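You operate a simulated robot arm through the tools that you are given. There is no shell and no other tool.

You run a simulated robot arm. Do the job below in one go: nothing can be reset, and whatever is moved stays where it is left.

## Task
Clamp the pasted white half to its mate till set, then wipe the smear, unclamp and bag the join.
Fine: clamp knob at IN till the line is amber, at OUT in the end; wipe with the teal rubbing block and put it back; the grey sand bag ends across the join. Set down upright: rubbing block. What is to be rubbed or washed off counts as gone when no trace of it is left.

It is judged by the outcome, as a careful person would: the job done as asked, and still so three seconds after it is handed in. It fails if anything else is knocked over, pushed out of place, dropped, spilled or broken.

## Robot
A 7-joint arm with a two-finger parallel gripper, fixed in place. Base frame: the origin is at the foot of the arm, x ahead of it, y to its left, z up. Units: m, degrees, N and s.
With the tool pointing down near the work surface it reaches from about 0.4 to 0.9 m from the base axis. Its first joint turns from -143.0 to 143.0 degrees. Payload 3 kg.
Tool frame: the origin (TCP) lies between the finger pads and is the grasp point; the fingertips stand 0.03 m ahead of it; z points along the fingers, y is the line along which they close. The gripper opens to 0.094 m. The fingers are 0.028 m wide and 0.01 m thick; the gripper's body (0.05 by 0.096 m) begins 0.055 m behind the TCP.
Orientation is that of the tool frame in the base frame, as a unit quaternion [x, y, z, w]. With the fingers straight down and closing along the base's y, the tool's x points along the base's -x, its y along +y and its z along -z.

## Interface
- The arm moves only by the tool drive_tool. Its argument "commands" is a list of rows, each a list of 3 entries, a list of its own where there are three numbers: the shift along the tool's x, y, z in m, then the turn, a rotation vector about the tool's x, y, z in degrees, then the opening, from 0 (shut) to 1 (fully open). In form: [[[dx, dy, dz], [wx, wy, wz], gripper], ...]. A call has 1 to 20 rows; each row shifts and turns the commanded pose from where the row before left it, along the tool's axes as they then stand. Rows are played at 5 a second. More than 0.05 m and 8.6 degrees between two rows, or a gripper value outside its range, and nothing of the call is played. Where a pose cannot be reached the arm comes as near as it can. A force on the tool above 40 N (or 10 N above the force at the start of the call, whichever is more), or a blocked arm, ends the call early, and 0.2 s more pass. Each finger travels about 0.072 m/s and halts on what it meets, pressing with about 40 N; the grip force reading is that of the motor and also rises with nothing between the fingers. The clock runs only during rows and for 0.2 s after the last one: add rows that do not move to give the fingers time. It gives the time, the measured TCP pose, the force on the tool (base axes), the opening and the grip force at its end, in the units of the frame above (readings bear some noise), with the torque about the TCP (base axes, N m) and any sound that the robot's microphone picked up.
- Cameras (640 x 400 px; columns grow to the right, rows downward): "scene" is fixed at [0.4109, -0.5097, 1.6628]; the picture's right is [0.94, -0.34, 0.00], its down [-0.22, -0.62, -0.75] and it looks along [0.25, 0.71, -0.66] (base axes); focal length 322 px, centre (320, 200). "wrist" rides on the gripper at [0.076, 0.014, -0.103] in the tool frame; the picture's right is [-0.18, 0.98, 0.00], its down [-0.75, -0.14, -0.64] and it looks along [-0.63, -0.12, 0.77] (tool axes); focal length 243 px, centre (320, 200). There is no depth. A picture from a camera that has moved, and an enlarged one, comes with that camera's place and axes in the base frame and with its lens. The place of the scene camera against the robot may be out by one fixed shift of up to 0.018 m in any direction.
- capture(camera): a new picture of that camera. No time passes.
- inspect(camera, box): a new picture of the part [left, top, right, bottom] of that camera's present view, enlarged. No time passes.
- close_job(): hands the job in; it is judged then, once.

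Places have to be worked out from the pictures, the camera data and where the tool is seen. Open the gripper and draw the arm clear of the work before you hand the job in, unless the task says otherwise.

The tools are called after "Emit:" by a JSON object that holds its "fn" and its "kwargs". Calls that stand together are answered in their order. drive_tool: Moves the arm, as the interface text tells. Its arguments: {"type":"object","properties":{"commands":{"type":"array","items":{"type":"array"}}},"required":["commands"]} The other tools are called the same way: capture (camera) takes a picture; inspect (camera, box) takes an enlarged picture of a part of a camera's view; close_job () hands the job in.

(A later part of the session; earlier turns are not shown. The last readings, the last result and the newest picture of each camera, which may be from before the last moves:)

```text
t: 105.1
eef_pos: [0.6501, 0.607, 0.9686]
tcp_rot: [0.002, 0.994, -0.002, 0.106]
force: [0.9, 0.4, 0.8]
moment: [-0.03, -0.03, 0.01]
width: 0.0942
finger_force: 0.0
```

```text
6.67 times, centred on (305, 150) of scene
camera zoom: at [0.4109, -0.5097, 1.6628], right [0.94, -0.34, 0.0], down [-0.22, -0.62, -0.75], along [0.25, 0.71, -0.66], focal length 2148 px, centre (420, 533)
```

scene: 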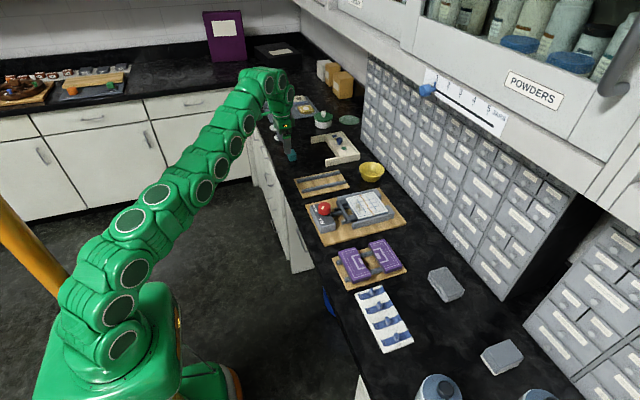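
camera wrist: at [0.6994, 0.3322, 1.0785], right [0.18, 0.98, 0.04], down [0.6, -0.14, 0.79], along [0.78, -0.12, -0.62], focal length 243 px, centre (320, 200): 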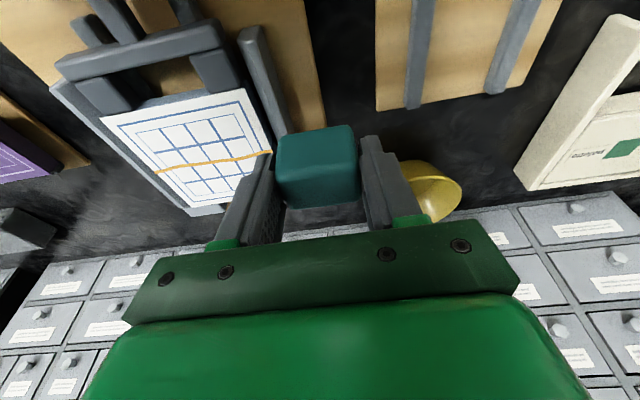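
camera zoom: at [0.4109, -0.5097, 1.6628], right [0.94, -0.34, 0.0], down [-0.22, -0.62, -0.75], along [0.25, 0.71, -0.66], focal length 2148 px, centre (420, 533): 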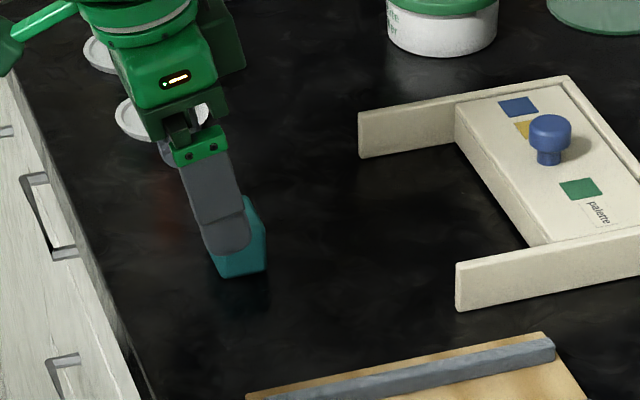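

The block stands upright at its original place. I undo the tilt and travel back to the knob.

Emit:
{"fn": "drive_tool", "kwargs": {"commands": [[[0, 0, -0.01], [0, 6.08, 0], 1], [[0, 0, -0.01], [0, 6.08, 0], 1], [[-0.002, -0.0387, -0.003], [0, 0, 0], 1], [[-0.002, -0.0387, -0.003], [0, 0, 0], 1], [[-0.002, -0.0387, -0.003], [0, 0, 0], 1], [[-0.002, -0.0387, -0.003], [0, 0, 0], 1], [[-0.002, -0.0387, -0.003], [0, 0, 0], 1], [[-0.002, -0.0387, -0.003], [0, 0, 0], 1], [[-0.002, -0.0387, -0.003], [0, 0, 0], 1], [[-0.002, -0.0387, -0.003], [0, 0, 0], 1], [[-0.002, -0.0387, -0.003], [0, 0, 0], 1], [[-0.002, -0.0387, -0.003], [0, 0, 0], 1], [[0, 0, 0], [0, 0, 0], 1], [[0, 0, 0], [0, 0, 0], 1]]}}

Emit:
{"fn": "drive_tool", "kwargs": {"commands": [[[0, 0, 0], [0, 0, 8.3], 1], [[0, 0, 0], [0, 0, 8.3], 1], [[0, 0, 0], [0, 0, 8.3], 1], [[0, 0, 0], [0, 0, 8.3], 1], [[0, 0, 0], [0, 0, 8.3], 1], [[0, 0, 0], [0, 0, 8.3], 1], [[0, 0, 0], [0, 0, 8.3], 1], [[0, 0, 0], [0, 0, 8.3], 1], [[0, 0, 0], [0, 0, 8.3], 1], [[0, 0, 0], [0, 0, 8.3], 1], [[0, 0, 0], [0, 0, 8.3], 1], [[0, 0, 0], [0, 0, 8.3], 1], [[0, 0, 0], [0, 0, 8.3], 1], [[0, 0, 0], [0, 0, 8.3], 1], [[0, 0, 0], [0, 0, 8.3], 1], [[0, 0, 0], [0, 0, 8.3], 1], [[0, 0, 0], [0, 0, 8.3], 1], [[0, 0, 0], [0, 0, 0], 1], [[0, 0, 0], [0, 0, 0], 1]]}}

Emit:
{"fn": "inspect", "kwargs": {"camera": "wrist", "box": [260, 50, 400, 230]}}

Emit:
{"fn": "inspect", "kwargs": {"camera": "scene", "box": [300, 175, 405, 245]}}

```text
t: 108.1
eef_pos: [0.66, 0.2168, 1.0136]
tcp_rot: [0.001, 1.0, -0.001, 0.0]
force: [0.9, 0.9, 1.2]
moment: [-0.01, 0.0, -0.03]
width: 0.0938
finger_force: 0.1
out of reach, approached as far as the arm can: row 2
```

```text
t: 112.1
eef_pos: [0.6608, 0.2136, 1.0148]
tcp_rot: [0.944, 0.33, -0.001, 0.001]
force: [0.3, 0.1, 0.1]
moment: [-0.03, 0.01, -0.02]
width: 0.094
finger_force: 0.0
```

```text
2.22 times, centred on (330, 140) of wrist
camera zoom: at [0.7293, 0.2534, 1.118], right [0.47, -0.88, 0.0], down [-0.68, -0.36, 0.64], along [-0.57, -0.3, -0.77], focal length 539 px, centre (298, 333)
```

zoom: 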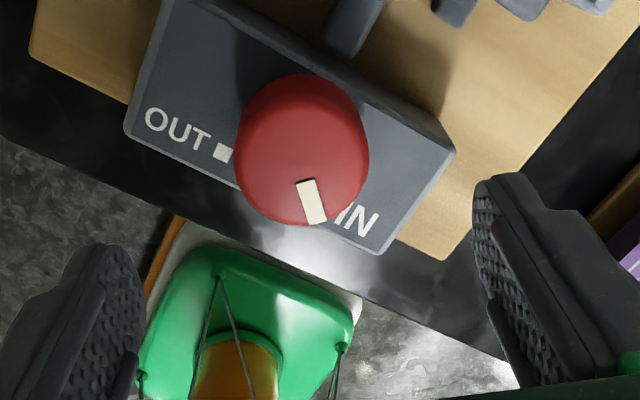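

```text
5.71 times, centred on (352, 210) of scene
camera zoom: at [0.4109, -0.5097, 1.6628], right [0.94, -0.34, 0.0], down [-0.22, -0.62, -0.75], along [0.25, 0.71, -0.66], focal length 1841 px, centre (134, 143)
```

zoom: 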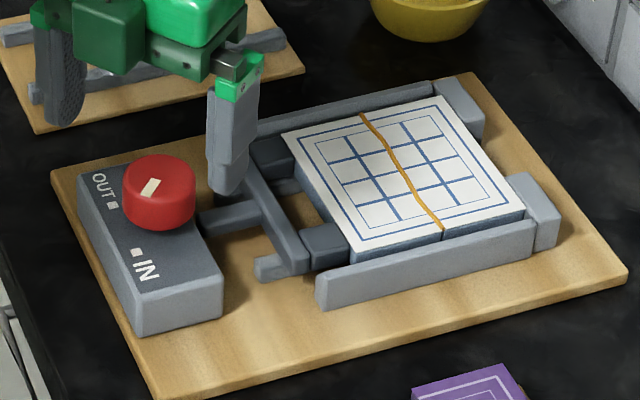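

I shift to centre over the knob at (0.6707, 0.2203) and check.

Emit:
{"fn": "drive_tool", "kwargs": {"commands": [[[0.0119, 0.001, 0], [0, 0, 0], 1], [[0, 0, 0], [0, 0, 0], 1], [[0, 0, 0], [0, 0, 0], 1]]}}

Emit:
{"fn": "inspect", "kwargs": {"camera": "wrist", "box": [260, 50, 400, 230]}}

```text
t: 112.9
eef_pos: [0.6698, 0.2221, 1.0156]
tcp_rot: [0.943, 0.331, 0.0, 0.001]
force: [0.6, -0.5, -0.1]
moment: [0.0, 0.03, -0.01]
width: 0.0939
finger_force: 0.0
```

```text
2.22 times, centred on (330, 140) of wrist
camera zoom: at [0.7393, 0.2596, 1.1186], right [0.47, -0.88, 0.0], down [-0.68, -0.36, 0.64], along [-0.57, -0.3, -0.77], focal length 539 px, centre (298, 333)
```

zoom: 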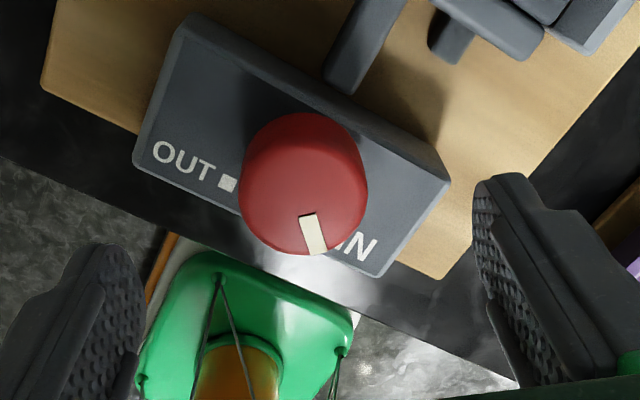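

The knob is ~2 mm to tool +y; I correct, descend and grip.

Emit:
{"fn": "drive_tool", "kwargs": {"commands": [[[0, 0.002, 0.026], [0, 0, 0], 1], [[0, 0, 0.026], [0, 0, 0], 1], [[0, 0, 0], [0, 0, 0], 1], [[0, 0, 0], [0, 0, 0], 0], [[0, 0, 0], [0, 0, 0], 0], [[0, 0, 0], [0, 0, 0], 0], [[0, 0, 0], [0, 0, 0], 0], [[0, 0, 0], [0, 0, 0], 0]]}}

```text
t: 114.7
eef_pos: [0.6715, 0.2214, 0.9649]
tcp_rot: [0.944, 0.331, -0.001, 0.003]
force: [10.3, -3.7, -3.3]
moment: [-0.04, -0.35, 0.08]
width: 0.0412
finger_force: 45.2
```

Good grip with small side force. I turn counter-clockwise toward OUT.

Emit:
{"fn": "drive_tool", "kwargs": {"commands": [[[0, 0.0003, 0], [0, 0, -5], 0], [[0, 0, 0], [0, 0, -5], 0], [[0, 0, 0], [0, 0, -5], 0], [[0, 0, 0], [0, 0, -5], 0], [[0, 0, 0], [0, 0, -5], 0], [[0, 0, 0], [0, 0, -5], 0], [[0, 0, 0], [0, 0, -5], 0]]}}

Emit:
{"fn": "inspect", "kwargs": {"camera": "scene", "box": [300, 175, 390, 235]}}

Emit:
{"fn": "inspect", "kwargs": {"camera": "wrist", "box": [260, 50, 400, 230]}}

```text
t: 116.3
eef_pos: [0.6714, 0.2211, 0.9641]
tcp_rot: [0.8, 0.6, 0.0, 0.002]
force: [-5.8, 12.3, 36.4]
moment: [0.11, 0.16, -0.04]
width: 0.0414
finger_force: 44.8
```

```text
6.67 times, centred on (345, 205) of scene
camera zoom: at [0.4109, -0.5097, 1.6628], right [0.94, -0.34, 0.0], down [-0.22, -0.62, -0.75], along [0.25, 0.71, -0.66], focal length 2148 px, centre (153, 167)
```

zoom: 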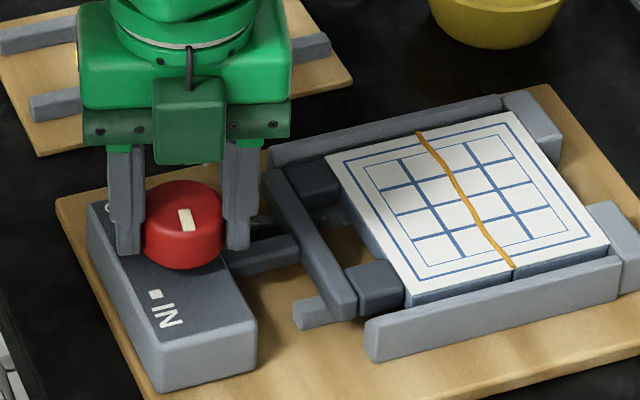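

```text
2.22 times, centred on (330, 140) of wrist
camera zoom: at [0.7062, 0.2915, 1.0674], right [0.89, -0.45, 0.0], down [-0.35, -0.68, 0.64], along [-0.29, -0.57, -0.77], focal length 539 px, centre (298, 333)
```

zoom: 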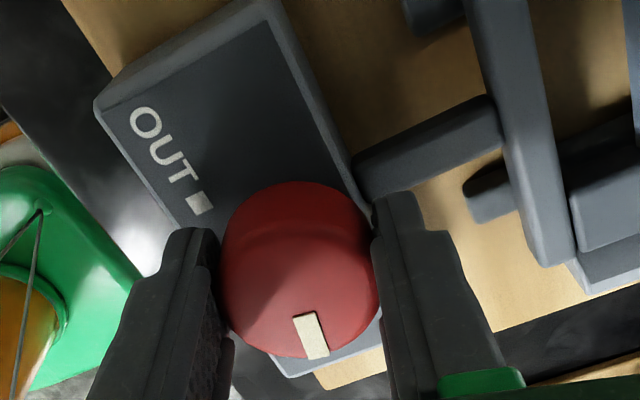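

Knob follows. I relieve the 36 N vertical load by rising a hair and keep turning.

Emit:
{"fn": "drive_tool", "kwargs": {"commands": [[[0, 0, -0.001], [0, 0, 0], 0], [[0, 0, 0], [0, 0, -5], 0], [[0, 0, 0], [0, 0, -5], 0], [[0, 0, 0], [0, 0, -5], 0], [[0, 0, 0], [0, 0, -5], 0], [[0, 0, 0], [0, 0, -5], 0], [[0, 0, 0], [0, 0, -5], 0], [[0, 0, 0], [0, 0, -5], 0]]}}

```text
t: 118.1
eef_pos: [0.6705, 0.2207, 0.9628]
tcp_rot: [0.583, 0.813, -0.001, 0.0]
force: [-28.7, 19.3, 30.7]
moment: [0.6, 0.97, -0.09]
width: 0.0414
finger_force: 45.1
```

I relieve the side load and continue.

Emit:
{"fn": "drive_tool", "kwargs": {"commands": [[[0.0006, -0.0006, -0.0008], [0, 0, 0], 0], [[0, 0, 0], [0, 0, -5], 0], [[0, 0, 0], [0, 0, -5], 0], [[0, 0, 0], [0, 0, -5], 0], [[0, 0, 0], [0, 0, -5], 0], [[0, 0, 0], [0, 0, -5], 0], [[0, 0, 0], [0, 0, -5], 0], [[0, 0, 0], [0, 0, -5], 0]]}}

Emit:
{"fn": "inspect", "kwargs": {"camera": "scene", "box": [300, 175, 390, 235]}}

Emit:
{"fn": "inspect", "kwargs": {"camera": "wrist", "box": [260, 50, 400, 230]}}

```text
t: 119.9
eef_pos: [0.6707, 0.2208, 0.9638]
tcp_rot: [0.312, 0.95, -0.002, 0.0]
force: [-0.3, -6.3, -24.2]
moment: [0.06, 0.12, -0.07]
width: 0.0416
finger_force: 44.6
```

```text
6.67 times, centred on (345, 205) of scene
camera zoom: at [0.4109, -0.5097, 1.6628], right [0.94, -0.34, 0.0], down [-0.22, -0.62, -0.75], along [0.25, 0.71, -0.66], focal length 2148 px, centre (153, 167)
```

zoom: 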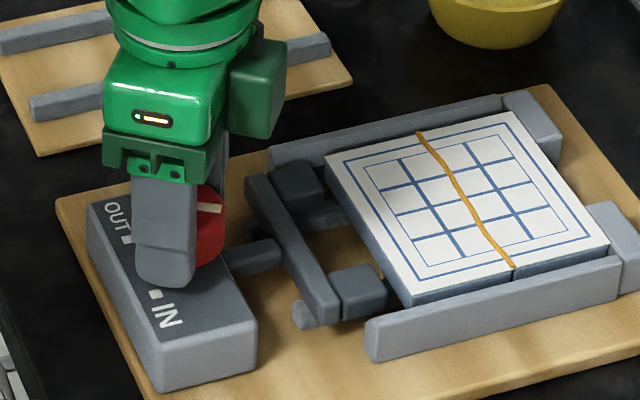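

```text
2.22 times, centred on (330, 140) of wrist
camera zoom: at [0.6178, 0.2785, 1.0665], right [0.73, 0.68, 0.0], down [0.52, -0.56, 0.64], along [0.44, -0.47, -0.76], focal length 539 px, centre (298, 333)
```

zoom: 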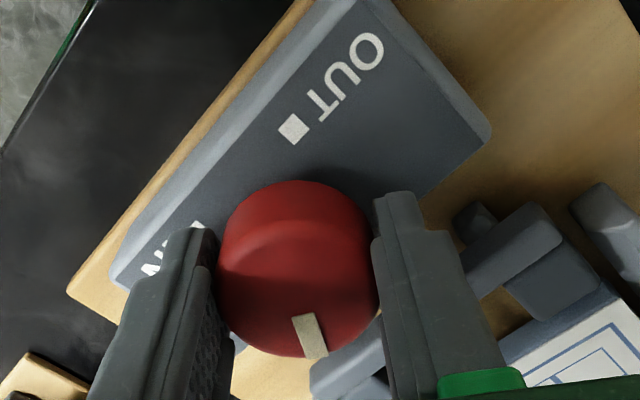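

The pusher is backing off and the pieces stay joined. I keep turning (165° to go).

Emit:
{"fn": "drive_tool", "kwargs": {"commands": [[[0, 0, 0.0005], [0, 0, 0], 0], [[0, 0, 0], [0, 0, -5], 0], [[0, 0, 0], [0, 0, -5], 0], [[0, 0, 0], [0, 0, -5], 0], [[0, 0, 0], [0, 0, -5], 0], [[0, 0, 0], [0, 0, -5], 0], [[0, 0, 0], [0, 0, -5], 0], [[0, 0, 0], [0, 0, -5], 0]]}}

```text
t: 121.5
eef_pos: [0.6702, 0.2203, 0.9632]
tcp_rot: [0.067, 0.998, -0.002, -0.001]
force: [-0.7, -2.9, 8.4]
moment: [0.0, -0.23, -0.04]
width: 0.0414
finger_force: 44.4
stopped in row 7: the force on the tool passed its limit at 41 N (the readings are from after the stop); the commanded pose is now the measured one
```

A brief force peak stopped that call, but the load is now small. I continue.

Emit:
{"fn": "drive_tool", "kwargs": {"commands": [[[0, 0, 0], [0, 0, -4], 0], [[0, 0, 0], [0, 0, -4], 0], [[0, 0, 0], [0, 0, -4], 0], [[0, 0, 0], [0, 0, -4], 0], [[0, 0, 0], [0, 0, -4], 0]]}}

Emit:
{"fn": "inspect", "kwargs": {"camera": "scene", "box": [300, 175, 390, 235]}}

Emit:
{"fn": "inspect", "kwargs": {"camera": "wrist", "box": [260, 50, 400, 230]}}

```text
t: 122.7
eef_pos: [0.67, 0.2205, 0.9644]
tcp_rot: [-0.109, 0.994, -0.001, -0.001]
force: [0.3, -6.8, 10.5]
moment: [-0.35, -0.18, -0.05]
width: 0.0414
finger_force: 44.9
```

```text
6.67 times, centred on (345, 205) of scene
camera zoom: at [0.4109, -0.5097, 1.6628], right [0.94, -0.34, 0.0], down [-0.22, -0.62, -0.75], along [0.25, 0.71, -0.66], focal length 2148 px, centre (153, 167)
```

zoom: 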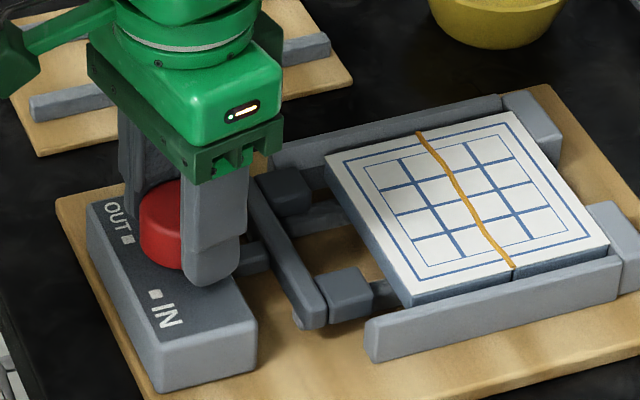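

```text
2.22 times, centred on (330, 140) of wrist
camera zoom: at [0.5934, 0.2186, 1.067], right [-0.03, 1.0, 0.0], down [0.77, 0.03, 0.64], along [0.64, 0.02, -0.77], focal length 539 px, centre (298, 333)
```

zoom: 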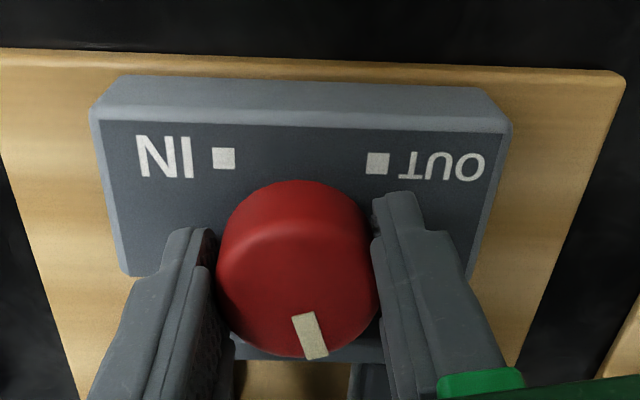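

Turning on: 154° done, ~116° left, wrist still free.

Emit:
{"fn": "drive_tool", "kwargs": {"commands": [[[0, 0, 0], [0, 0, -4], 0], [[0, 0, 0], [0, 0, -4], 0], [[0, 0, 0], [0, 0, -4], 0], [[0, 0, 0], [0, 0, -4], 0], [[0, 0, 0], [0, 0, -4], 0], [[0, 0, 0], [0, 0, -4], 0], [[0, 0, 0], [0, 0, -4], 0], [[0, 0, 0], [0, 0, -4], 0]]}}

```text
t: 124.5
eef_pos: [0.6708, 0.2203, 0.9637]
tcp_rot: [-0.378, 0.926, -0.002, -0.002]
force: [0.5, -17.2, 6.1]
moment: [-0.82, 0.11, -0.03]
width: 0.0413
finger_force: 44.9
```

Continuing with a small centring correction.

Emit:
{"fn": "drive_tool", "kwargs": {"commands": [[[0.0003, -0.0004, 0], [0, 0, -4], 0], [[0, 0, 0], [0, 0, -4], 0], [[0, 0, 0], [0, 0, -4], 0], [[0, 0, 0], [0, 0, -4], 0], [[0, 0, 0], [0, 0, -4], 0], [[0, 0, 0], [0, 0, -4], 0], [[0, 0, 0], [0, 0, -4], 0], [[0, 0, 0], [0, 0, -4], 0], [[0, 0, 0], [0, 0, -4], 0], [[0, 0, 0], [0, 0, -4], 0]]}}

Emit:
{"fn": "inspect", "kwargs": {"camera": "scene", "box": [300, 175, 390, 235]}}

Emit:
{"fn": "inspect", "kwargs": {"camera": "wrist", "box": [260, 50, 400, 230]}}

```text
t: 126.7
eef_pos: [0.6705, 0.2197, 0.9629]
tcp_rot: [-0.672, 0.74, 0.0, 0.0]
force: [23.4, -0.1, 6.8]
moment: [0.23, -0.68, -0.07]
width: 0.0413
finger_force: 44.9
```

```text
6.67 times, centred on (345, 205) of scene
camera zoom: at [0.4109, -0.5097, 1.6628], right [0.94, -0.34, 0.0], down [-0.22, -0.62, -0.75], along [0.25, 0.71, -0.66], focal length 2148 px, centre (153, 167)
```

zoom: 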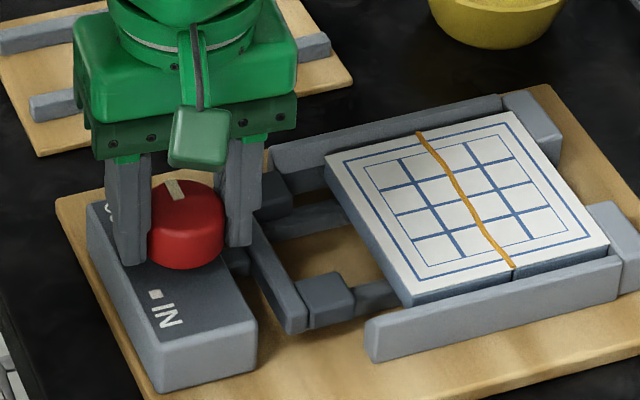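

```text
2.22 times, centred on (330, 140) of wrist
camera zoom: at [0.6497, 0.1462, 1.0669], right [-0.96, 0.28, 0.0], down [0.21, 0.74, 0.64], along [0.18, 0.62, -0.77], focal length 539 px, centre (298, 333)
```

zoom: 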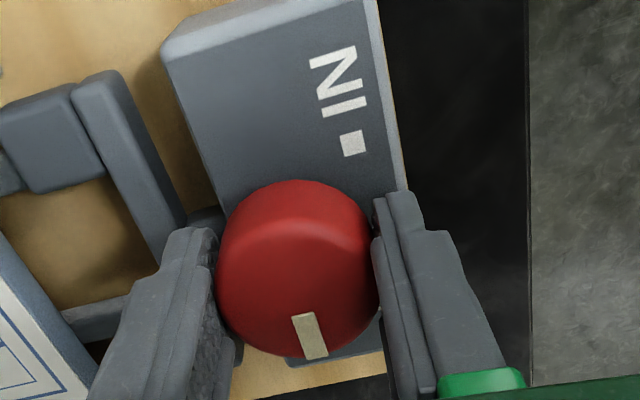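

226° done. ~45° remains; I relieve the side force and finish.

Emit:
{"fn": "drive_tool", "kwargs": {"commands": [[[0, -0.0006, 0], [0, 0, -4], 0], [[0, 0, 0], [0, 0, -4], 0], [[0, 0, 0], [0, 0, -4], 0], [[0, 0, 0], [0, 0, -4], 0], [[0, 0, 0], [0, 0, -4], 0], [[0, 0, 0], [0, 0, -4], 0], [[0, 0, 0], [0, 0, -4], 0], [[0, 0, 0], [0, 0, -4], 0], [[0, 0, 0], [0, 0, -4], 0], [[0, 0, 0], [0, 0, -4], 0]]}}

Emit:
{"fn": "drive_tool", "kwargs": {"commands": [[[0, 0, 0], [0, 0, -4], 0], [[0, 0, 0], [0, 0, -3], 0]]}}

Emit:
{"fn": "inspect", "kwargs": {"camera": "wrist", "box": [260, 50, 400, 230]}}

Emit:
{"fn": "inspect", "kwargs": {"camera": "scene", "box": [300, 175, 390, 235]}}

```text
t: 128.9
eef_pos: [0.6715, 0.2197, 0.9632]
tcp_rot: [0.885, -0.466, 0.0, 0.001]
force: [25.4, 0.0, 11.1]
moment: [0.58, -0.16, -0.05]
width: 0.0413
finger_force: 45.3
```

```text
t: 129.5
eef_pos: [0.6714, 0.2193, 0.9634]
tcp_rot: [0.912, -0.41, -0.001, 0.001]
force: [29.2, 9.5, 0.0]
moment: [0.36, -0.77, -0.52]
width: 0.0415
finger_force: 45.5
```

```text
2.22 times, centred on (330, 140) of wrist
camera zoom: at [0.7112, 0.1548, 1.0667], right [-0.86, -0.51, 0.0], down [-0.39, 0.66, 0.64], along [-0.33, 0.55, -0.77], focal length 539 px, centre (298, 333)
```

zoom: 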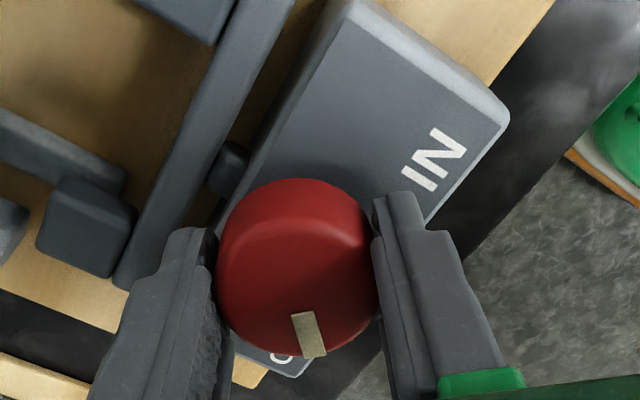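

```text
6.67 times, centred on (345, 205) of scene
camera zoom: at [0.4109, -0.5097, 1.6628], right [0.94, -0.34, 0.0], down [-0.22, -0.62, -0.75], along [0.25, 0.71, -0.66], focal length 2148 px, centre (153, 167)
```

zoom: 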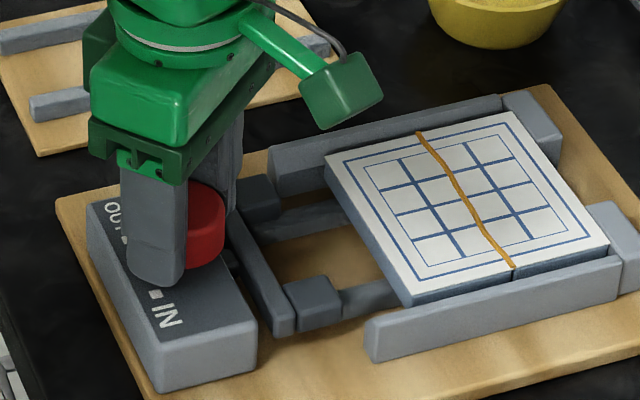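

The moment rises to −0.52 Nm at the OUT stop and the pusher is fully back. I release and lift clear.

Emit:
{"fn": "drive_tool", "kwargs": {"commands": [[[0, 0, 0], [0, 0, 0], 1], [[0, 0, 0], [0, 0, 0], 1], [[0, 0, 0], [0, 0, 0], 1], [[0, 0, -0.025], [0, 0, 0], 1], [[0, 0, -0.035], [0, 0, 0], 1], [[0, 0, 0], [0, 0, 0], 1]]}}

Emit:
{"fn": "inspect", "kwargs": {"camera": "scene", "box": [300, 175, 405, 245]}}

Emit:
{"fn": "inspect", "kwargs": {"camera": "wrist", "box": [260, 30, 400, 210]}}

```text
t: 130.9
eef_pos: [0.671, 0.2178, 1.0231]
tcp_rot: [0.912, -0.411, 0.0, 0.003]
force: [0.3, 0.3, 0.1]
moment: [-0.01, 0.0, 0.04]
width: 0.0941
finger_force: 0.0
```

```text
5.71 times, centred on (352, 210) of scene
camera zoom: at [0.4109, -0.5097, 1.6628], right [0.94, -0.34, 0.0], down [-0.22, -0.62, -0.75], along [0.25, 0.71, -0.66], focal length 1841 px, centre (134, 143)
```

zoom: 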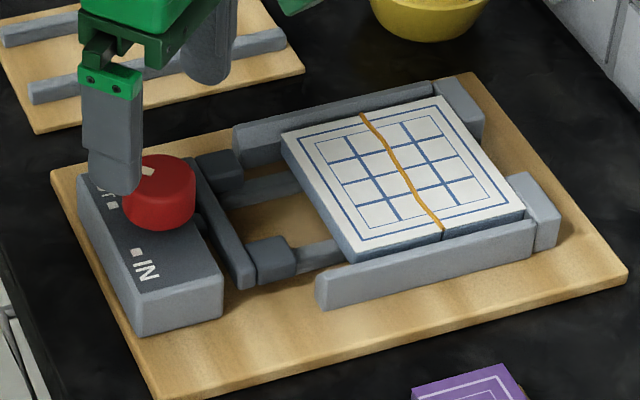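

```text
2.22 times, centred on (330, 120) of wrist
camera zoom: at [0.7118, 0.1536, 1.1273], right [-0.86, -0.51, 0.0], down [-0.39, 0.66, 0.64], along [-0.33, 0.55, -0.77], focal length 539 px, centre (298, 378)
```

zoom: 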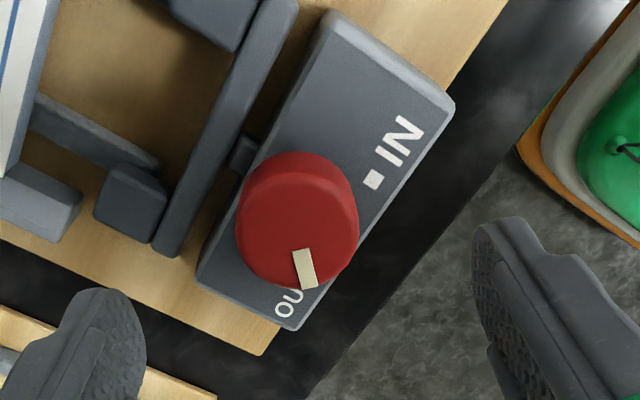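

Knob at OUT, pusher back, pieces joined. I unwind the wrist and go look at the sand bag.

Emit:
{"fn": "drive_tool", "kwargs": {"commands": [[[0, 0, 0], [0, 0, 8.22], 1], [[0, 0, 0], [0, 0, 8.22], 1], [[0, 0, 0], [0, 0, 8.22], 1], [[0, 0, 0], [0, 0, 8.22], 1], [[0, 0, 0], [0, 0, 8.22], 1], [[0, 0, 0], [0, 0, 8.22], 1], [[0, 0, 0], [0, 0, 8.22], 1], [[0, 0, 0], [0, 0, 8.22], 1], [[0, 0, 0], [0, 0, 8.22], 1], [[0, 0, 0], [0, 0, 8.22], 1], [[0, 0, 0], [0, 0, 8.22], 1], [[0, 0, 0], [0, 0, 8.22], 1], [[0, 0, 0], [0, 0, 8.22], 1], [[0, 0, 0], [0, 0, 8.22], 1], [[0, 0, 0], [0, 0, 8.22], 1], [[0, 0, 0], [0, 0, 8.22], 1], [[0, 0, -0.02], [0, 0, 0], 1], [[0, 0, -0.02], [0, 0, 0], 1]]}}

Emit:
{"fn": "drive_tool", "kwargs": {"commands": [[[-0.0136, -0.0398, 0], [0, 0, 0], 1], [[-0.0136, -0.0398, 0], [0, 0, 0], 1], [[-0.0136, -0.0398, 0], [0, 0, 0], 1], [[-0.0136, -0.0398, 0], [0, 0, 0], 1], [[-0.0136, -0.0398, 0], [0, 0, 0], 1], [[-0.0136, -0.0398, 0], [0, 0, 0], 1], [[-0.0136, -0.0398, 0], [0, 0, 0], 1], [[-0.0136, -0.0398, 0], [0, 0, 0], 1], [[0, 0, 0], [0, 0, 0], 1], [[0, 0, 0], [0, 0, 0], 1]]}}

Emit:
{"fn": "capture", "kwargs": {"camera": "wrist"}}

Emit:
{"fn": "inspect", "kwargs": {"camera": "wrist", "box": [200, 60, 460, 240]}}

Emit:
{"fn": "inspect", "kwargs": {"camera": "scene", "box": [395, 240, 485, 310]}}

Emit:
{"fn": "inspect", "kwargs": {"camera": "scene", "box": [300, 175, 405, 245]}}

```text
t: 134.7
eef_pos: [0.6724, 0.22, 1.064]
tcp_rot: [0.001, 1.0, -0.002, -0.001]
force: [-0.1, 0.1, 0.7]
moment: [0.0, 0.01, 0.04]
width: 0.094
finger_force: 0.0
```

```text
t: 136.9
eef_pos: [0.7776, -0.0989, 1.0642]
tcp_rot: [-0.001, 1.0, -0.002, 0.0]
force: [-0.7, -0.4, -0.6]
moment: [0.0, 0.01, -0.01]
width: 0.094
finger_force: 0.0
```

```text
taken
camera wrist: at [0.7032, -0.0836, 1.1674], right [0.18, 0.98, 0.0], down [0.76, -0.14, 0.64], along [0.63, -0.12, -0.77], focal length 243 px, centre (320, 200)
```

wrist: 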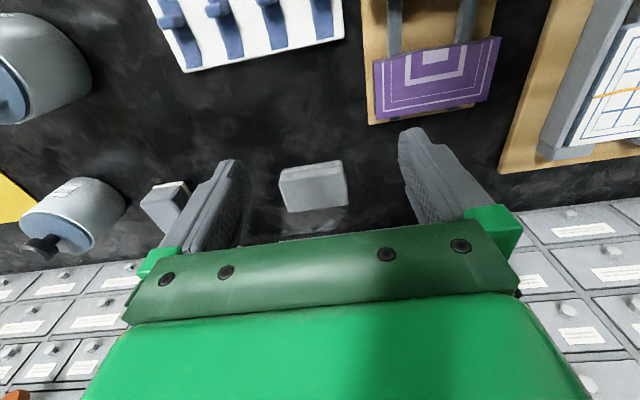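

```text
2.22 times, centred on (330, 150) of wrist
camera zoom: at [0.7032, -0.0836, 1.1674], right [0.18, 0.98, 0.0], down [0.76, -0.14, 0.64], along [0.63, -0.12, -0.77], focal length 539 px, centre (298, 311)
```

zoom: 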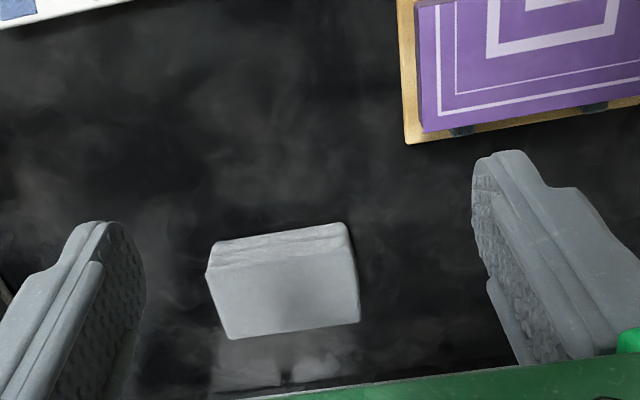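

```text
5.71 times, centred on (440, 275) of scene
camera zoom: at [0.4109, -0.5097, 1.6628], right [0.94, -0.34, 0.0], down [-0.22, -0.62, -0.75], along [0.25, 0.71, -0.66], focal length 1841 px, centre (-366, -229)
```

zoom: 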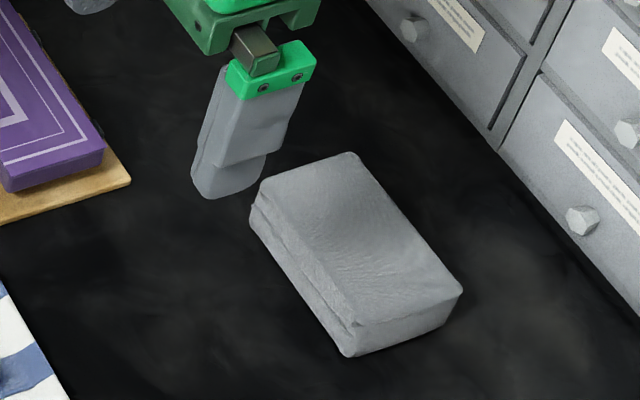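

```text
5.71 times, centred on (352, 210) of scene
camera zoom: at [0.4109, -0.5097, 1.6628], right [0.94, -0.34, 0.0], down [-0.22, -0.62, -0.75], along [0.25, 0.71, -0.66], focal length 1841 px, centre (134, 143)
```

zoom: 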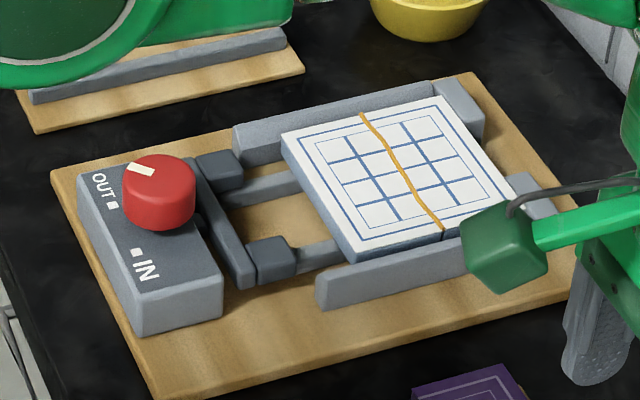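

Knob at OUT, all in order. The sand bag's centre is about (0.908, −0.130), 60 mm in x, 87 mm in y, top ≈0.90. Using the same 12° tilt for reach, I move above it with fingers along y.

Emit:
{"fn": "drive_tool", "kwargs": {"commands": [[[0, 0, 0], [0, -6, 0], 1], [[0, 0, 0], [0, -6, 0], 1], [[-0.0255, -0.0078, 0.032], [0, 0, 0], 1], [[-0.0255, -0.0078, 0.032], [0, 0, 0], 1], [[-0.0255, -0.0078, 0.032], [0, 0, 0], 1], [[-0.0255, -0.0078, 0.032], [0, 0, 0], 1], [[0, 0, 0], [0, 0, 0], 1], [[0, 0, 0], [0, 0, 0], 1]]}}

Emit:
{"fn": "inspect", "kwargs": {"camera": "wrist", "box": [200, 0, 460, 240]}}

Emit:
{"fn": "inspect", "kwargs": {"camera": "scene", "box": [395, 240, 485, 310]}}

```text
t: 138.7
eef_pos: [0.9059, -0.1269, 0.9608]
tcp_rot: [0.0, 0.995, -0.001, 0.103]
force: [-1.1, -0.7, 0.9]
moment: [0.0, 0.0, 0.02]
width: 0.0938
finger_force: 0.1
```

```text
1.67 times, centred on (330, 120) of wrist
camera zoom: at [0.8109, -0.1123, 1.0463], right [0.18, 0.98, 0.03], down [0.6, -0.14, 0.78], along [0.78, -0.12, -0.62], focal length 404 px, centre (303, 333)
```

zoom: 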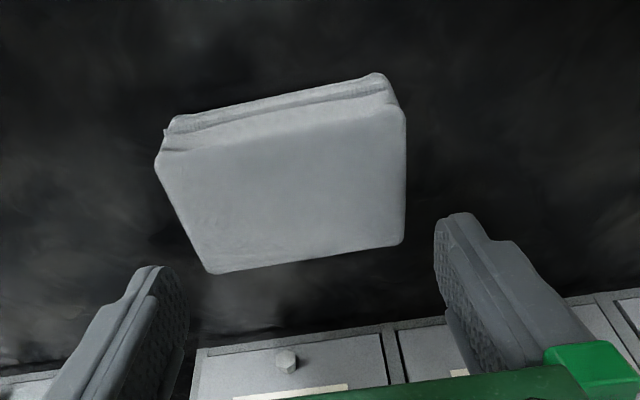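

```text
5.71 times, centred on (440, 275) of scene
camera zoom: at [0.4109, -0.5097, 1.6628], right [0.94, -0.34, 0.0], down [-0.22, -0.62, -0.75], along [0.25, 0.71, -0.66], focal length 1841 px, centre (-366, -229)
```

zoom: 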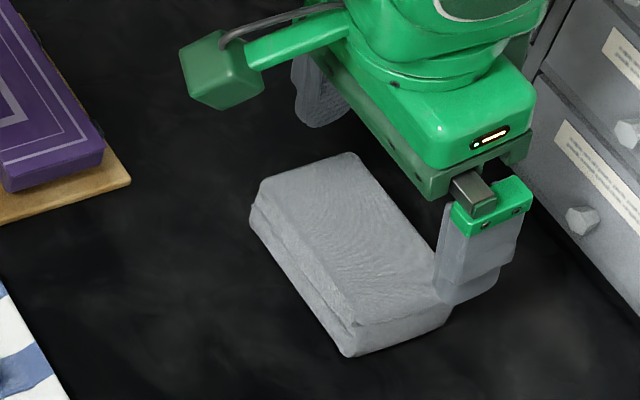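

Cross-checking two wrist views, the bag's top is at z≈0.9165 (41 mm tall), giving size 52×82 mm and centre (0.897, −0.1275). I shift 13 mm back in x and recheck before descending.

Emit:
{"fn": "drive_tool", "kwargs": {"commands": [[[0.0126, -0.0006, -0.0027], [0, 0, 0], 1], [[0, 0, 0], [0, 0, 0], 1], [[0, 0, 0], [0, 0, 0], 1]]}}

Emit:
{"fn": "inspect", "kwargs": {"camera": "wrist", "box": [200, 0, 460, 240]}}

```text
t: 139.5
eef_pos: [0.8939, -0.1286, 0.9615]
tcp_rot: [0.0, 0.995, -0.001, 0.103]
force: [0.4, 0.4, -0.3]
moment: [-0.01, 0.01, -0.01]
width: 0.094
finger_force: 0.0
```

```text
1.67 times, centred on (330, 120) of wrist
camera zoom: at [0.7976, -0.1134, 1.0468], right [0.18, 0.98, 0.03], down [0.6, -0.14, 0.78], along [0.78, -0.12, -0.62], focal length 404 px, centre (303, 333)
```

zoom: 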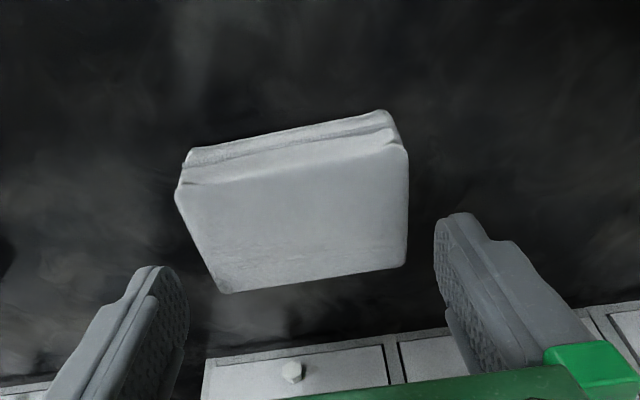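

Bag centre y≈−0.1267; I shift 2 mm in +y and descend around it.

Emit:
{"fn": "drive_tool", "kwargs": {"commands": [[[0.0, 0.002, 0], [0, 0, 0], 1], [[0.0033, 0, 0.0155], [0, 0, 0], 1], [[0.0033, 0, 0.0155], [0, 0, 0], 1], [[0.0033, 0, 0.0155], [0, 0, 0], 1], [[0, 0, 0], [0, 0, 0], 1]]}}

Emit:
{"fn": "inspect", "kwargs": {"camera": "wrist", "box": [200, 0, 460, 240]}}

Emit:
{"fn": "inspect", "kwargs": {"camera": "scene", "box": [395, 240, 485, 310]}}

```text
t: 140.5
eef_pos: [0.8953, -0.1293, 0.92]
tcp_rot: [0.0, 0.994, -0.003, 0.109]
force: [0.5, 0.0, 13.1]
moment: [-0.58, 0.1, 0.04]
width: 0.0939
finger_force: 0.2
stopped in row 5: the force on the tool passed its limit at 60 N (the readings are from after the stop); the commanded pose is now the measured one
```

```text
1.67 times, centred on (330, 120) of wrist
camera zoom: at [0.799, -0.1136, 1.004], right [0.18, 0.98, 0.03], down [0.6, -0.14, 0.79], along [0.78, -0.12, -0.61], focal length 404 px, centre (303, 333)
```

zoom: 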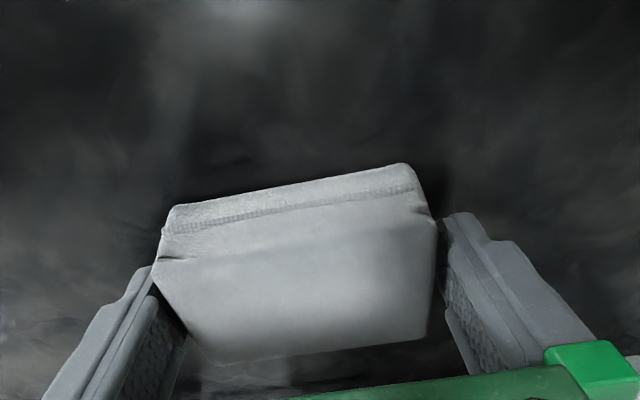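

```text
5.71 times, centred on (440, 275) of scene
camera zoom: at [0.4109, -0.5097, 1.6628], right [0.94, -0.34, 0.0], down [-0.22, -0.62, -0.75], along [0.25, 0.71, -0.66], focal length 1841 px, centre (-366, -229)
```

zoom: 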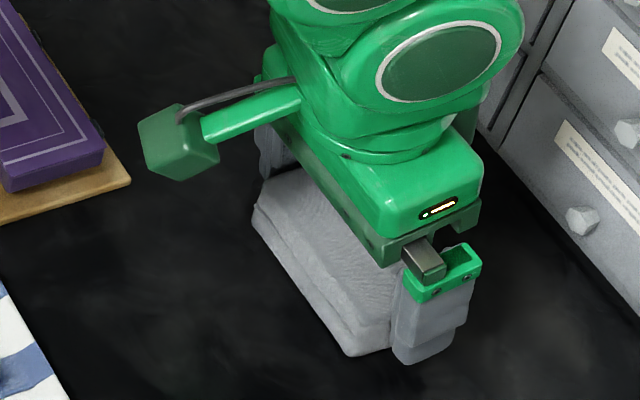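

The −y fingertip touched the bag's edge (moment about x shows it), so the bag lies ~3 mm further −y. I rise, shift, and check again.

Emit:
{"fn": "drive_tool", "kwargs": {"commands": [[[-0.0042, 0, -0.0196], [0, 0, 0], 1], [[-0.0042, 0, -0.0196], [0, 0, 0], 1], [[0, -0.0025, 0], [0, 0, 0], 1], [[0, 0, 0], [0, 0, 0], 1], [[0, 0, 0], [0, 0, 0], 1]]}}

Emit:
{"fn": "inspect", "kwargs": {"camera": "wrist", "box": [200, 0, 460, 240]}}

Emit:
{"fn": "inspect", "kwargs": {"camera": "scene", "box": [395, 240, 485, 310]}}

```text
t: 141.7
eef_pos: [0.8943, -0.1314, 0.9584]
tcp_rot: [-0.001, 0.994, -0.003, 0.108]
force: [0.3, 0.1, 0.0]
moment: [-0.01, 0.01, 0.01]
width: 0.0943
finger_force: 0.1
```

```text
1.67 times, centred on (330, 120) of wrist
camera zoom: at [0.798, -0.1155, 1.044], right [0.18, 0.98, 0.03], down [0.6, -0.14, 0.79], along [0.78, -0.12, -0.61], focal length 404 px, centre (303, 333)
```

zoom: 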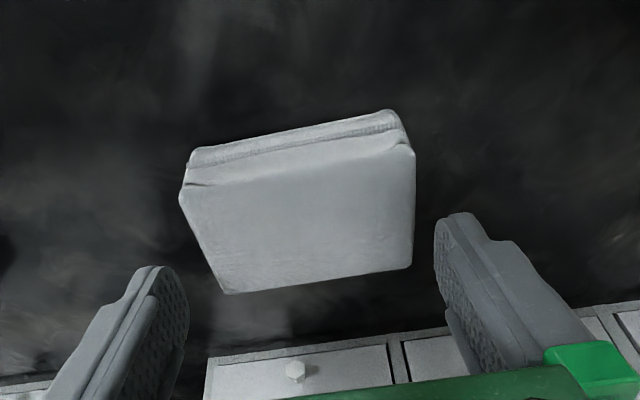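

```text
5.71 times, centred on (440, 275) of scene
camera zoom: at [0.4109, -0.5097, 1.6628], right [0.94, -0.34, 0.0], down [-0.22, -0.62, -0.75], along [0.25, 0.71, -0.66], focal length 1841 px, centre (-366, -229)
```

zoom: 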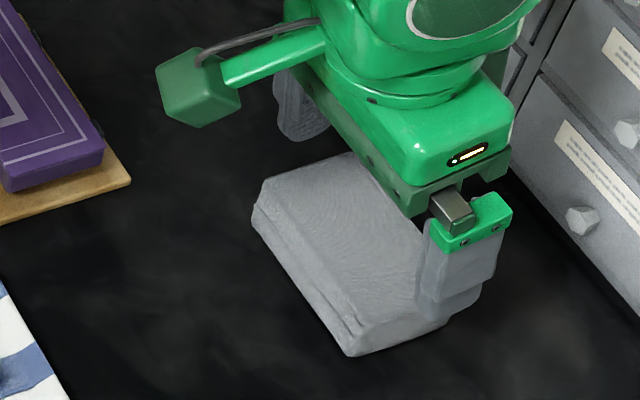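

The bag flares to ~90 mm at its bottom, so I'll grip only its upper ~22 mm. I recentre at y −0.1285, descend to z≈0.926 and close.

Emit:
{"fn": "drive_tool", "kwargs": {"commands": [[[0, 0.0027, 0], [0, 0, 0], 1], [[0.0034, 0, 0.0158], [0, 0, 0], 1], [[0.0034, 0, 0.0158], [0, 0, 0], 1], [[0, 0, 0], [0, 0, 0], 1]]}}

Emit:
{"fn": "inspect", "kwargs": {"camera": "wrist", "box": [200, 0, 460, 240]}}

```text
t: 142.7
eef_pos: [0.8939, -0.1278, 0.9272]
tcp_rot: [0.0, 0.994, -0.003, 0.109]
force: [-0.1, 0.0, -0.2]
moment: [0.01, -0.01, 0.02]
width: 0.094
finger_force: 0.0
```

```text
1.67 times, centred on (330, 120) of wrist
camera zoom: at [0.7976, -0.1122, 1.011], right [0.18, 0.98, 0.03], down [0.6, -0.14, 0.79], along [0.78, -0.12, -0.61], focal length 404 px, centre (303, 333)
```

zoom: 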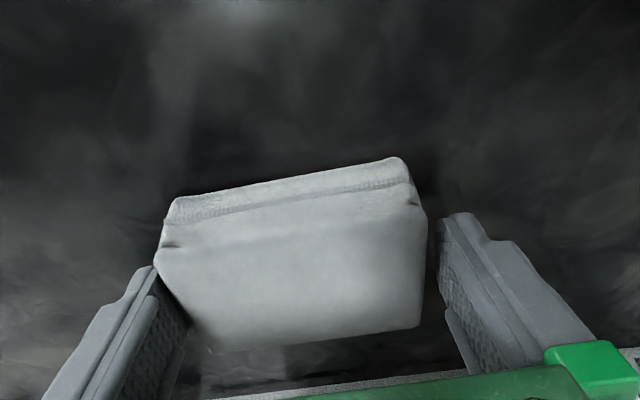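

No contact on the way down. I close the fingers and test with a tiny lift.

Emit:
{"fn": "drive_tool", "kwargs": {"commands": [[[0, 0, 0], [0, 0, 0], 0], [[0, 0, 0], [0, 0, 0], 0], [[0, 0, 0], [0, 0, 0], 0], [[0, 0, 0], [0, 0, 0], 0], [[0, 0, 0], [0, 0, 0], 0], [[-0.0004, 0, -0.002], [0, 0, 0], 0], [[-0.0006, 0, -0.003], [0, 0, 0], 0], [[0, 0, 0], [0, 0, 0], 0]]}}

Emit:
{"fn": "inspect", "kwargs": {"camera": "wrist", "box": [200, 0, 460, 240]}}

Emit:
{"fn": "inspect", "kwargs": {"camera": "scene", "box": [395, 240, 485, 310]}}

```text
t: 144.5
eef_pos: [0.8941, -0.1289, 0.9326]
tcp_rot: [0.0, 0.994, -0.003, 0.107]
force: [1.0, -0.5, -2.9]
moment: [-0.01, 0.0, 0.01]
width: 0.0894
finger_force: 40.4
```

```text
1.67 times, centred on (330, 120) of wrist
camera zoom: at [0.7981, -0.1123, 1.0164], right [0.18, 0.98, 0.03], down [0.6, -0.14, 0.79], along [0.78, -0.12, -0.61], focal length 404 px, centre (303, 333)
```

zoom: 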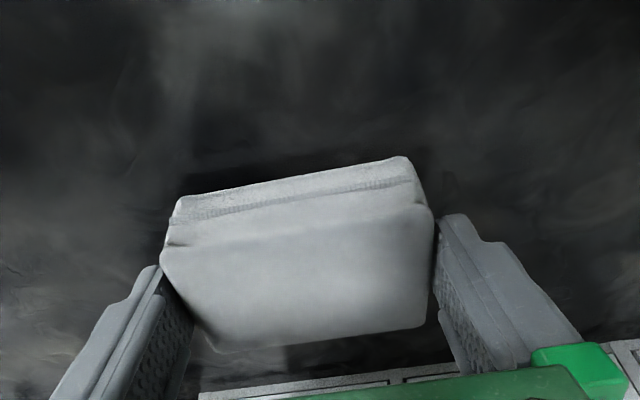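

```text
5.71 times, centred on (440, 275) of scene
camera zoom: at [0.4109, -0.5097, 1.6628], right [0.94, -0.34, 0.0], down [-0.22, -0.62, -0.75], along [0.25, 0.71, -0.66], focal length 1841 px, centre (-366, -229)
```

zoom: 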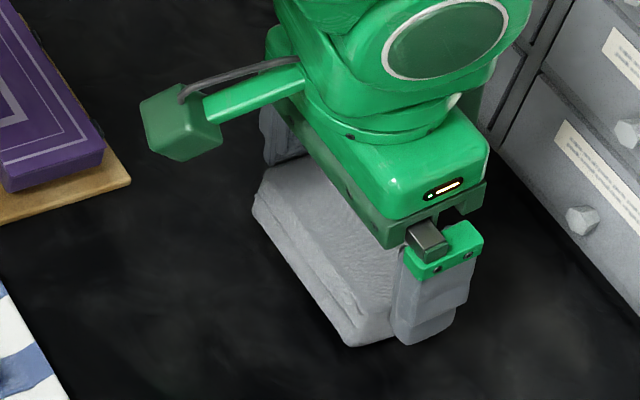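

The bag (≈0.3 kg, 89 mm at the pads) is held. I lift gently while drawing back a little, then carry it to above the join.

Emit:
{"fn": "drive_tool", "kwargs": {"commands": [[[0.0034, 0, -0.0084], [0, 0, 0], 0], [[0.0034, 0, -0.0084], [0, 0, 0], 0], [[0.0067, 0, -0.0168], [0, 0, 0], 0], [[0.0067, 0, -0.0168], [0, 0, 0], 0], [[0.0067, 0, -0.0168], [0, 0, 0], 0], [[0, 0, 0], [0, 0, 0], 0]]}}

Emit:
{"fn": "drive_tool", "kwargs": {"commands": [[[0.0023, 0.0292, -0.0014], [0, 0, 0], 0], [[0.0023, 0.0292, -0.0014], [0, 0, 0], 0], [[0.0023, 0.0292, -0.0014], [0, 0, 0], 0], [[0.0023, 0.0292, -0.0014], [0, 0, 0], 0], [[0.0023, 0.0292, -0.0014], [0, 0, 0], 0], [[0.0023, 0.0292, -0.0014], [0, 0, 0], 0], [[0.0023, 0.0292, -0.0014], [0, 0, 0], 0], [[0.0023, 0.0292, -0.0014], [0, 0, 0], 0], [[0.0023, 0.0292, -0.0014], [0, 0, 0], 0], [[0.0023, 0.0292, -0.0014], [0, 0, 0], 0], [[0.0023, 0.0292, -0.0014], [0, 0, 0], 0], [[0.0023, 0.0292, -0.0014], [0, 0, 0], 0], [[0, 0, 0], [0, 0, 0], 0], [[0, 0, 0], [0, 0, 0], 0]]}}

Emit:
{"fn": "capture", "kwargs": {"camera": "wrist"}}

Emit:
{"fn": "inspect", "kwargs": {"camera": "scene", "box": [320, 165, 410, 235]}}

```text
t: 145.9
eef_pos: [0.8538, -0.1288, 0.9923]
tcp_rot: [0.0, 0.994, -0.003, 0.108]
force: [-1.1, -0.6, -3.2]
moment: [-0.01, -0.03, -0.01]
width: 0.0896
finger_force: 40.3
```

```text
t: 148.9
eef_pos: [0.8219, 0.223, 1.0026]
tcp_rot: [0.001, 0.994, -0.002, 0.107]
force: [1.2, -0.5, -2.4]
moment: [0.01, 0.04, 0.0]
width: 0.0892
finger_force: 40.0
```

```text
taken
camera wrist: at [0.7268, 0.2375, 1.0865], right [0.18, 0.98, 0.03], down [0.6, -0.14, 0.79], along [0.78, -0.12, -0.61], focal length 243 px, centre (320, 200)
```

wrist: 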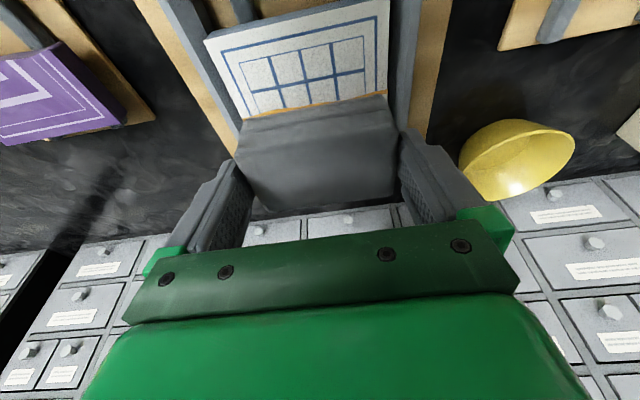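

```text
5.71 times, centred on (365, 200) of scene
camera zoom: at [0.4109, -0.5097, 1.6628], right [0.94, -0.34, 0.0], down [-0.22, -0.62, -0.75], along [0.25, 0.71, -0.66], focal length 1841 px, centre (63, 200)
```

zoom: 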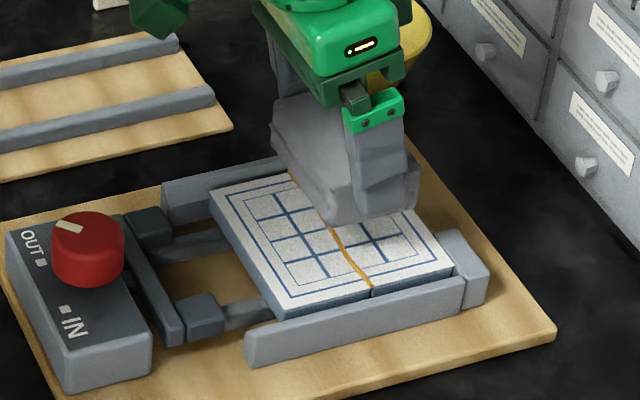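

Well placed above the join. I lower it toward the surface, then step down to touch.

Emit:
{"fn": "drive_tool", "kwargs": {"commands": [[[-0.002, -0.001, 0.0004], [0, 0, 0], 0], [[0.0028, 0, 0.0132], [0, 0, 0], 0], [[0.0025, 0, 0.0118], [0, 0, 0], 0], [[0, 0, 0], [0, 0, 0], 0]]}}

Emit:
{"fn": "drive_tool", "kwargs": {"commands": [[[0.0004, 0, 0.002], [0, 0, 0], 0], [[0.0004, 0, 0.0018], [0, 0, 0], 0], [[0, 0, 0], [0, 0, 0], 0]]}}

Emit:
{"fn": "inspect", "kwargs": {"camera": "scene", "box": [335, 180, 405, 230]}}

```text
t: 149.9
eef_pos: [0.8251, 0.2213, 0.9756]
tcp_rot: [0.001, 0.994, -0.003, 0.108]
force: [-0.4, -0.1, -2.7]
moment: [0.0, 0.0, -0.01]
width: 0.0897
finger_force: 39.8
```

```text
t: 150.7
eef_pos: [0.8249, 0.2214, 0.9712]
tcp_rot: [0.001, 0.994, -0.003, 0.108]
force: [0.6, -0.1, -3.1]
moment: [-0.02, -0.02, -0.01]
width: 0.0894
finger_force: 39.9
```

```text
8.00 times, centred on (370, 205) of scene
camera zoom: at [0.4109, -0.5097, 1.6628], right [0.94, -0.34, 0.0], down [-0.22, -0.62, -0.75], along [0.25, 0.71, -0.66], focal length 2578 px, centre (-80, 160)
```

zoom: 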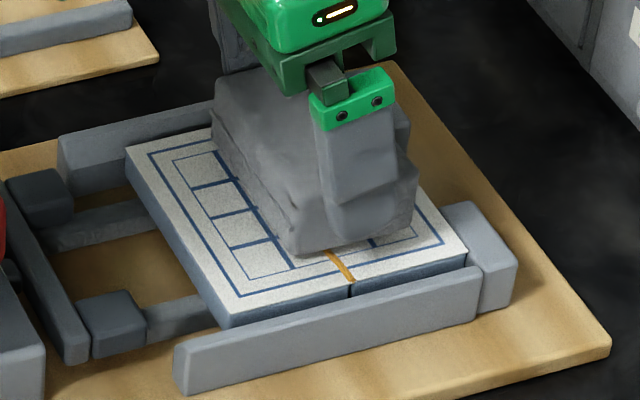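

Centred over the join, still just free. A few more fine steps down.

Emit:
{"fn": "drive_tool", "kwargs": {"commands": [[[0.0003, 0, 0.0013], [0, 0, 0], 0], [[0, 0, 0], [0, 0, 0], 0]]}}

Emit:
{"fn": "drive_tool", "kwargs": {"commands": [[[0.0003, 0, 0.0013], [0, 0, 0], 0], [[0, 0, 0], [0, 0, 0], 0]]}}

Emit:
{"fn": "drive_tool", "kwargs": {"commands": [[[0.0002, 0, 0.001], [0, 0, 0], 0], [[0, 0, 0], [0, 0, 0], 0]]}}

```text
t: 151.3
eef_pos: [0.8253, 0.2208, 0.9705]
tcp_rot: [0.0, 0.994, -0.004, 0.107]
force: [-0.2, 0.3, -2.8]
moment: [0.02, 0.0, -0.01]
width: 0.0898
finger_force: 40.2
```

```text
t: 151.9
eef_pos: [0.8262, 0.2209, 0.9687]
tcp_rot: [0.0, 0.994, -0.003, 0.108]
force: [-0.1, -0.2, -2.5]
moment: [0.01, 0.04, 0.0]
width: 0.0892
finger_force: 40.2
```

```text
t: 152.5
eef_pos: [0.8267, 0.222, 0.9668]
tcp_rot: [0.0, 0.994, -0.002, 0.108]
force: [0.1, 0.6, -3.4]
moment: [0.05, 0.02, -0.03]
width: 0.0891
finger_force: 39.8
```

Emit:
{"fn": "drive_tool", "kwargs": {"commands": [[[0.0002, 0, 0.001], [0, 0, 0], 0], [[0, 0, 0], [0, 0, 0], 0]]}}

Emit:
{"fn": "drive_tool", "kwargs": {"commands": [[[0.0002, 0, 0.001], [0, 0, 0], 0], [[0, 0, 0], [0, 0, 0], 0]]}}

Emit:
{"fn": "drive_tool", "kwargs": {"commands": [[[0.0002, 0, 0.001], [0, 0, 0], 0], [[0, 0, 0], [0, 0, 0], 0]]}}

Emit:
{"fn": "inspect", "kwargs": {"camera": "scene", "box": [350, 190, 395, 220]}}

```text
t: 153.1
eef_pos: [0.8254, 0.2215, 0.9676]
tcp_rot: [0.0, 0.994, -0.003, 0.108]
force: [-4.2, -2.1, 9.4]
moment: [0.43, 0.29, 0.14]
width: 0.0894
finger_force: 39.8
```

```text
t: 153.7
eef_pos: [0.826, 0.2209, 0.967]
tcp_rot: [0.0, 0.994, -0.002, 0.109]
force: [-5.2, -1.2, 28.5]
moment: [0.36, 0.51, -0.01]
width: 0.0898
finger_force: 40.0
```

```text
t: 154.2
eef_pos: [0.8264, 0.2209, 0.967]
tcp_rot: [-0.001, 0.994, -0.002, 0.11]
force: [-4.2, -1.1, 14.1]
moment: [0.45, 0.4, 0.05]
width: 0.0893
finger_force: 40.3
stopped in row 2: the force on the tool passed its limit at 41 N (the readings are from after the stop); the commanded pose is now the measured one
```

```text
13.33 times, centred on (372, 205) of scene
camera zoom: at [0.4109, -0.5097, 1.6628], right [0.94, -0.34, 0.0], down [-0.22, -0.62, -0.75], along [0.25, 0.71, -0.66], focal length 4296 px, centre (-380, 133)
```

zoom: 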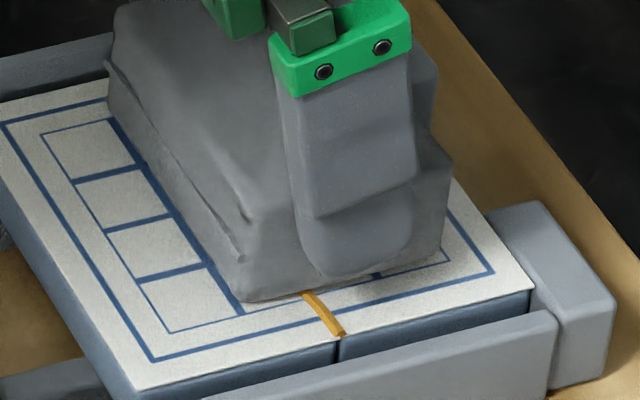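

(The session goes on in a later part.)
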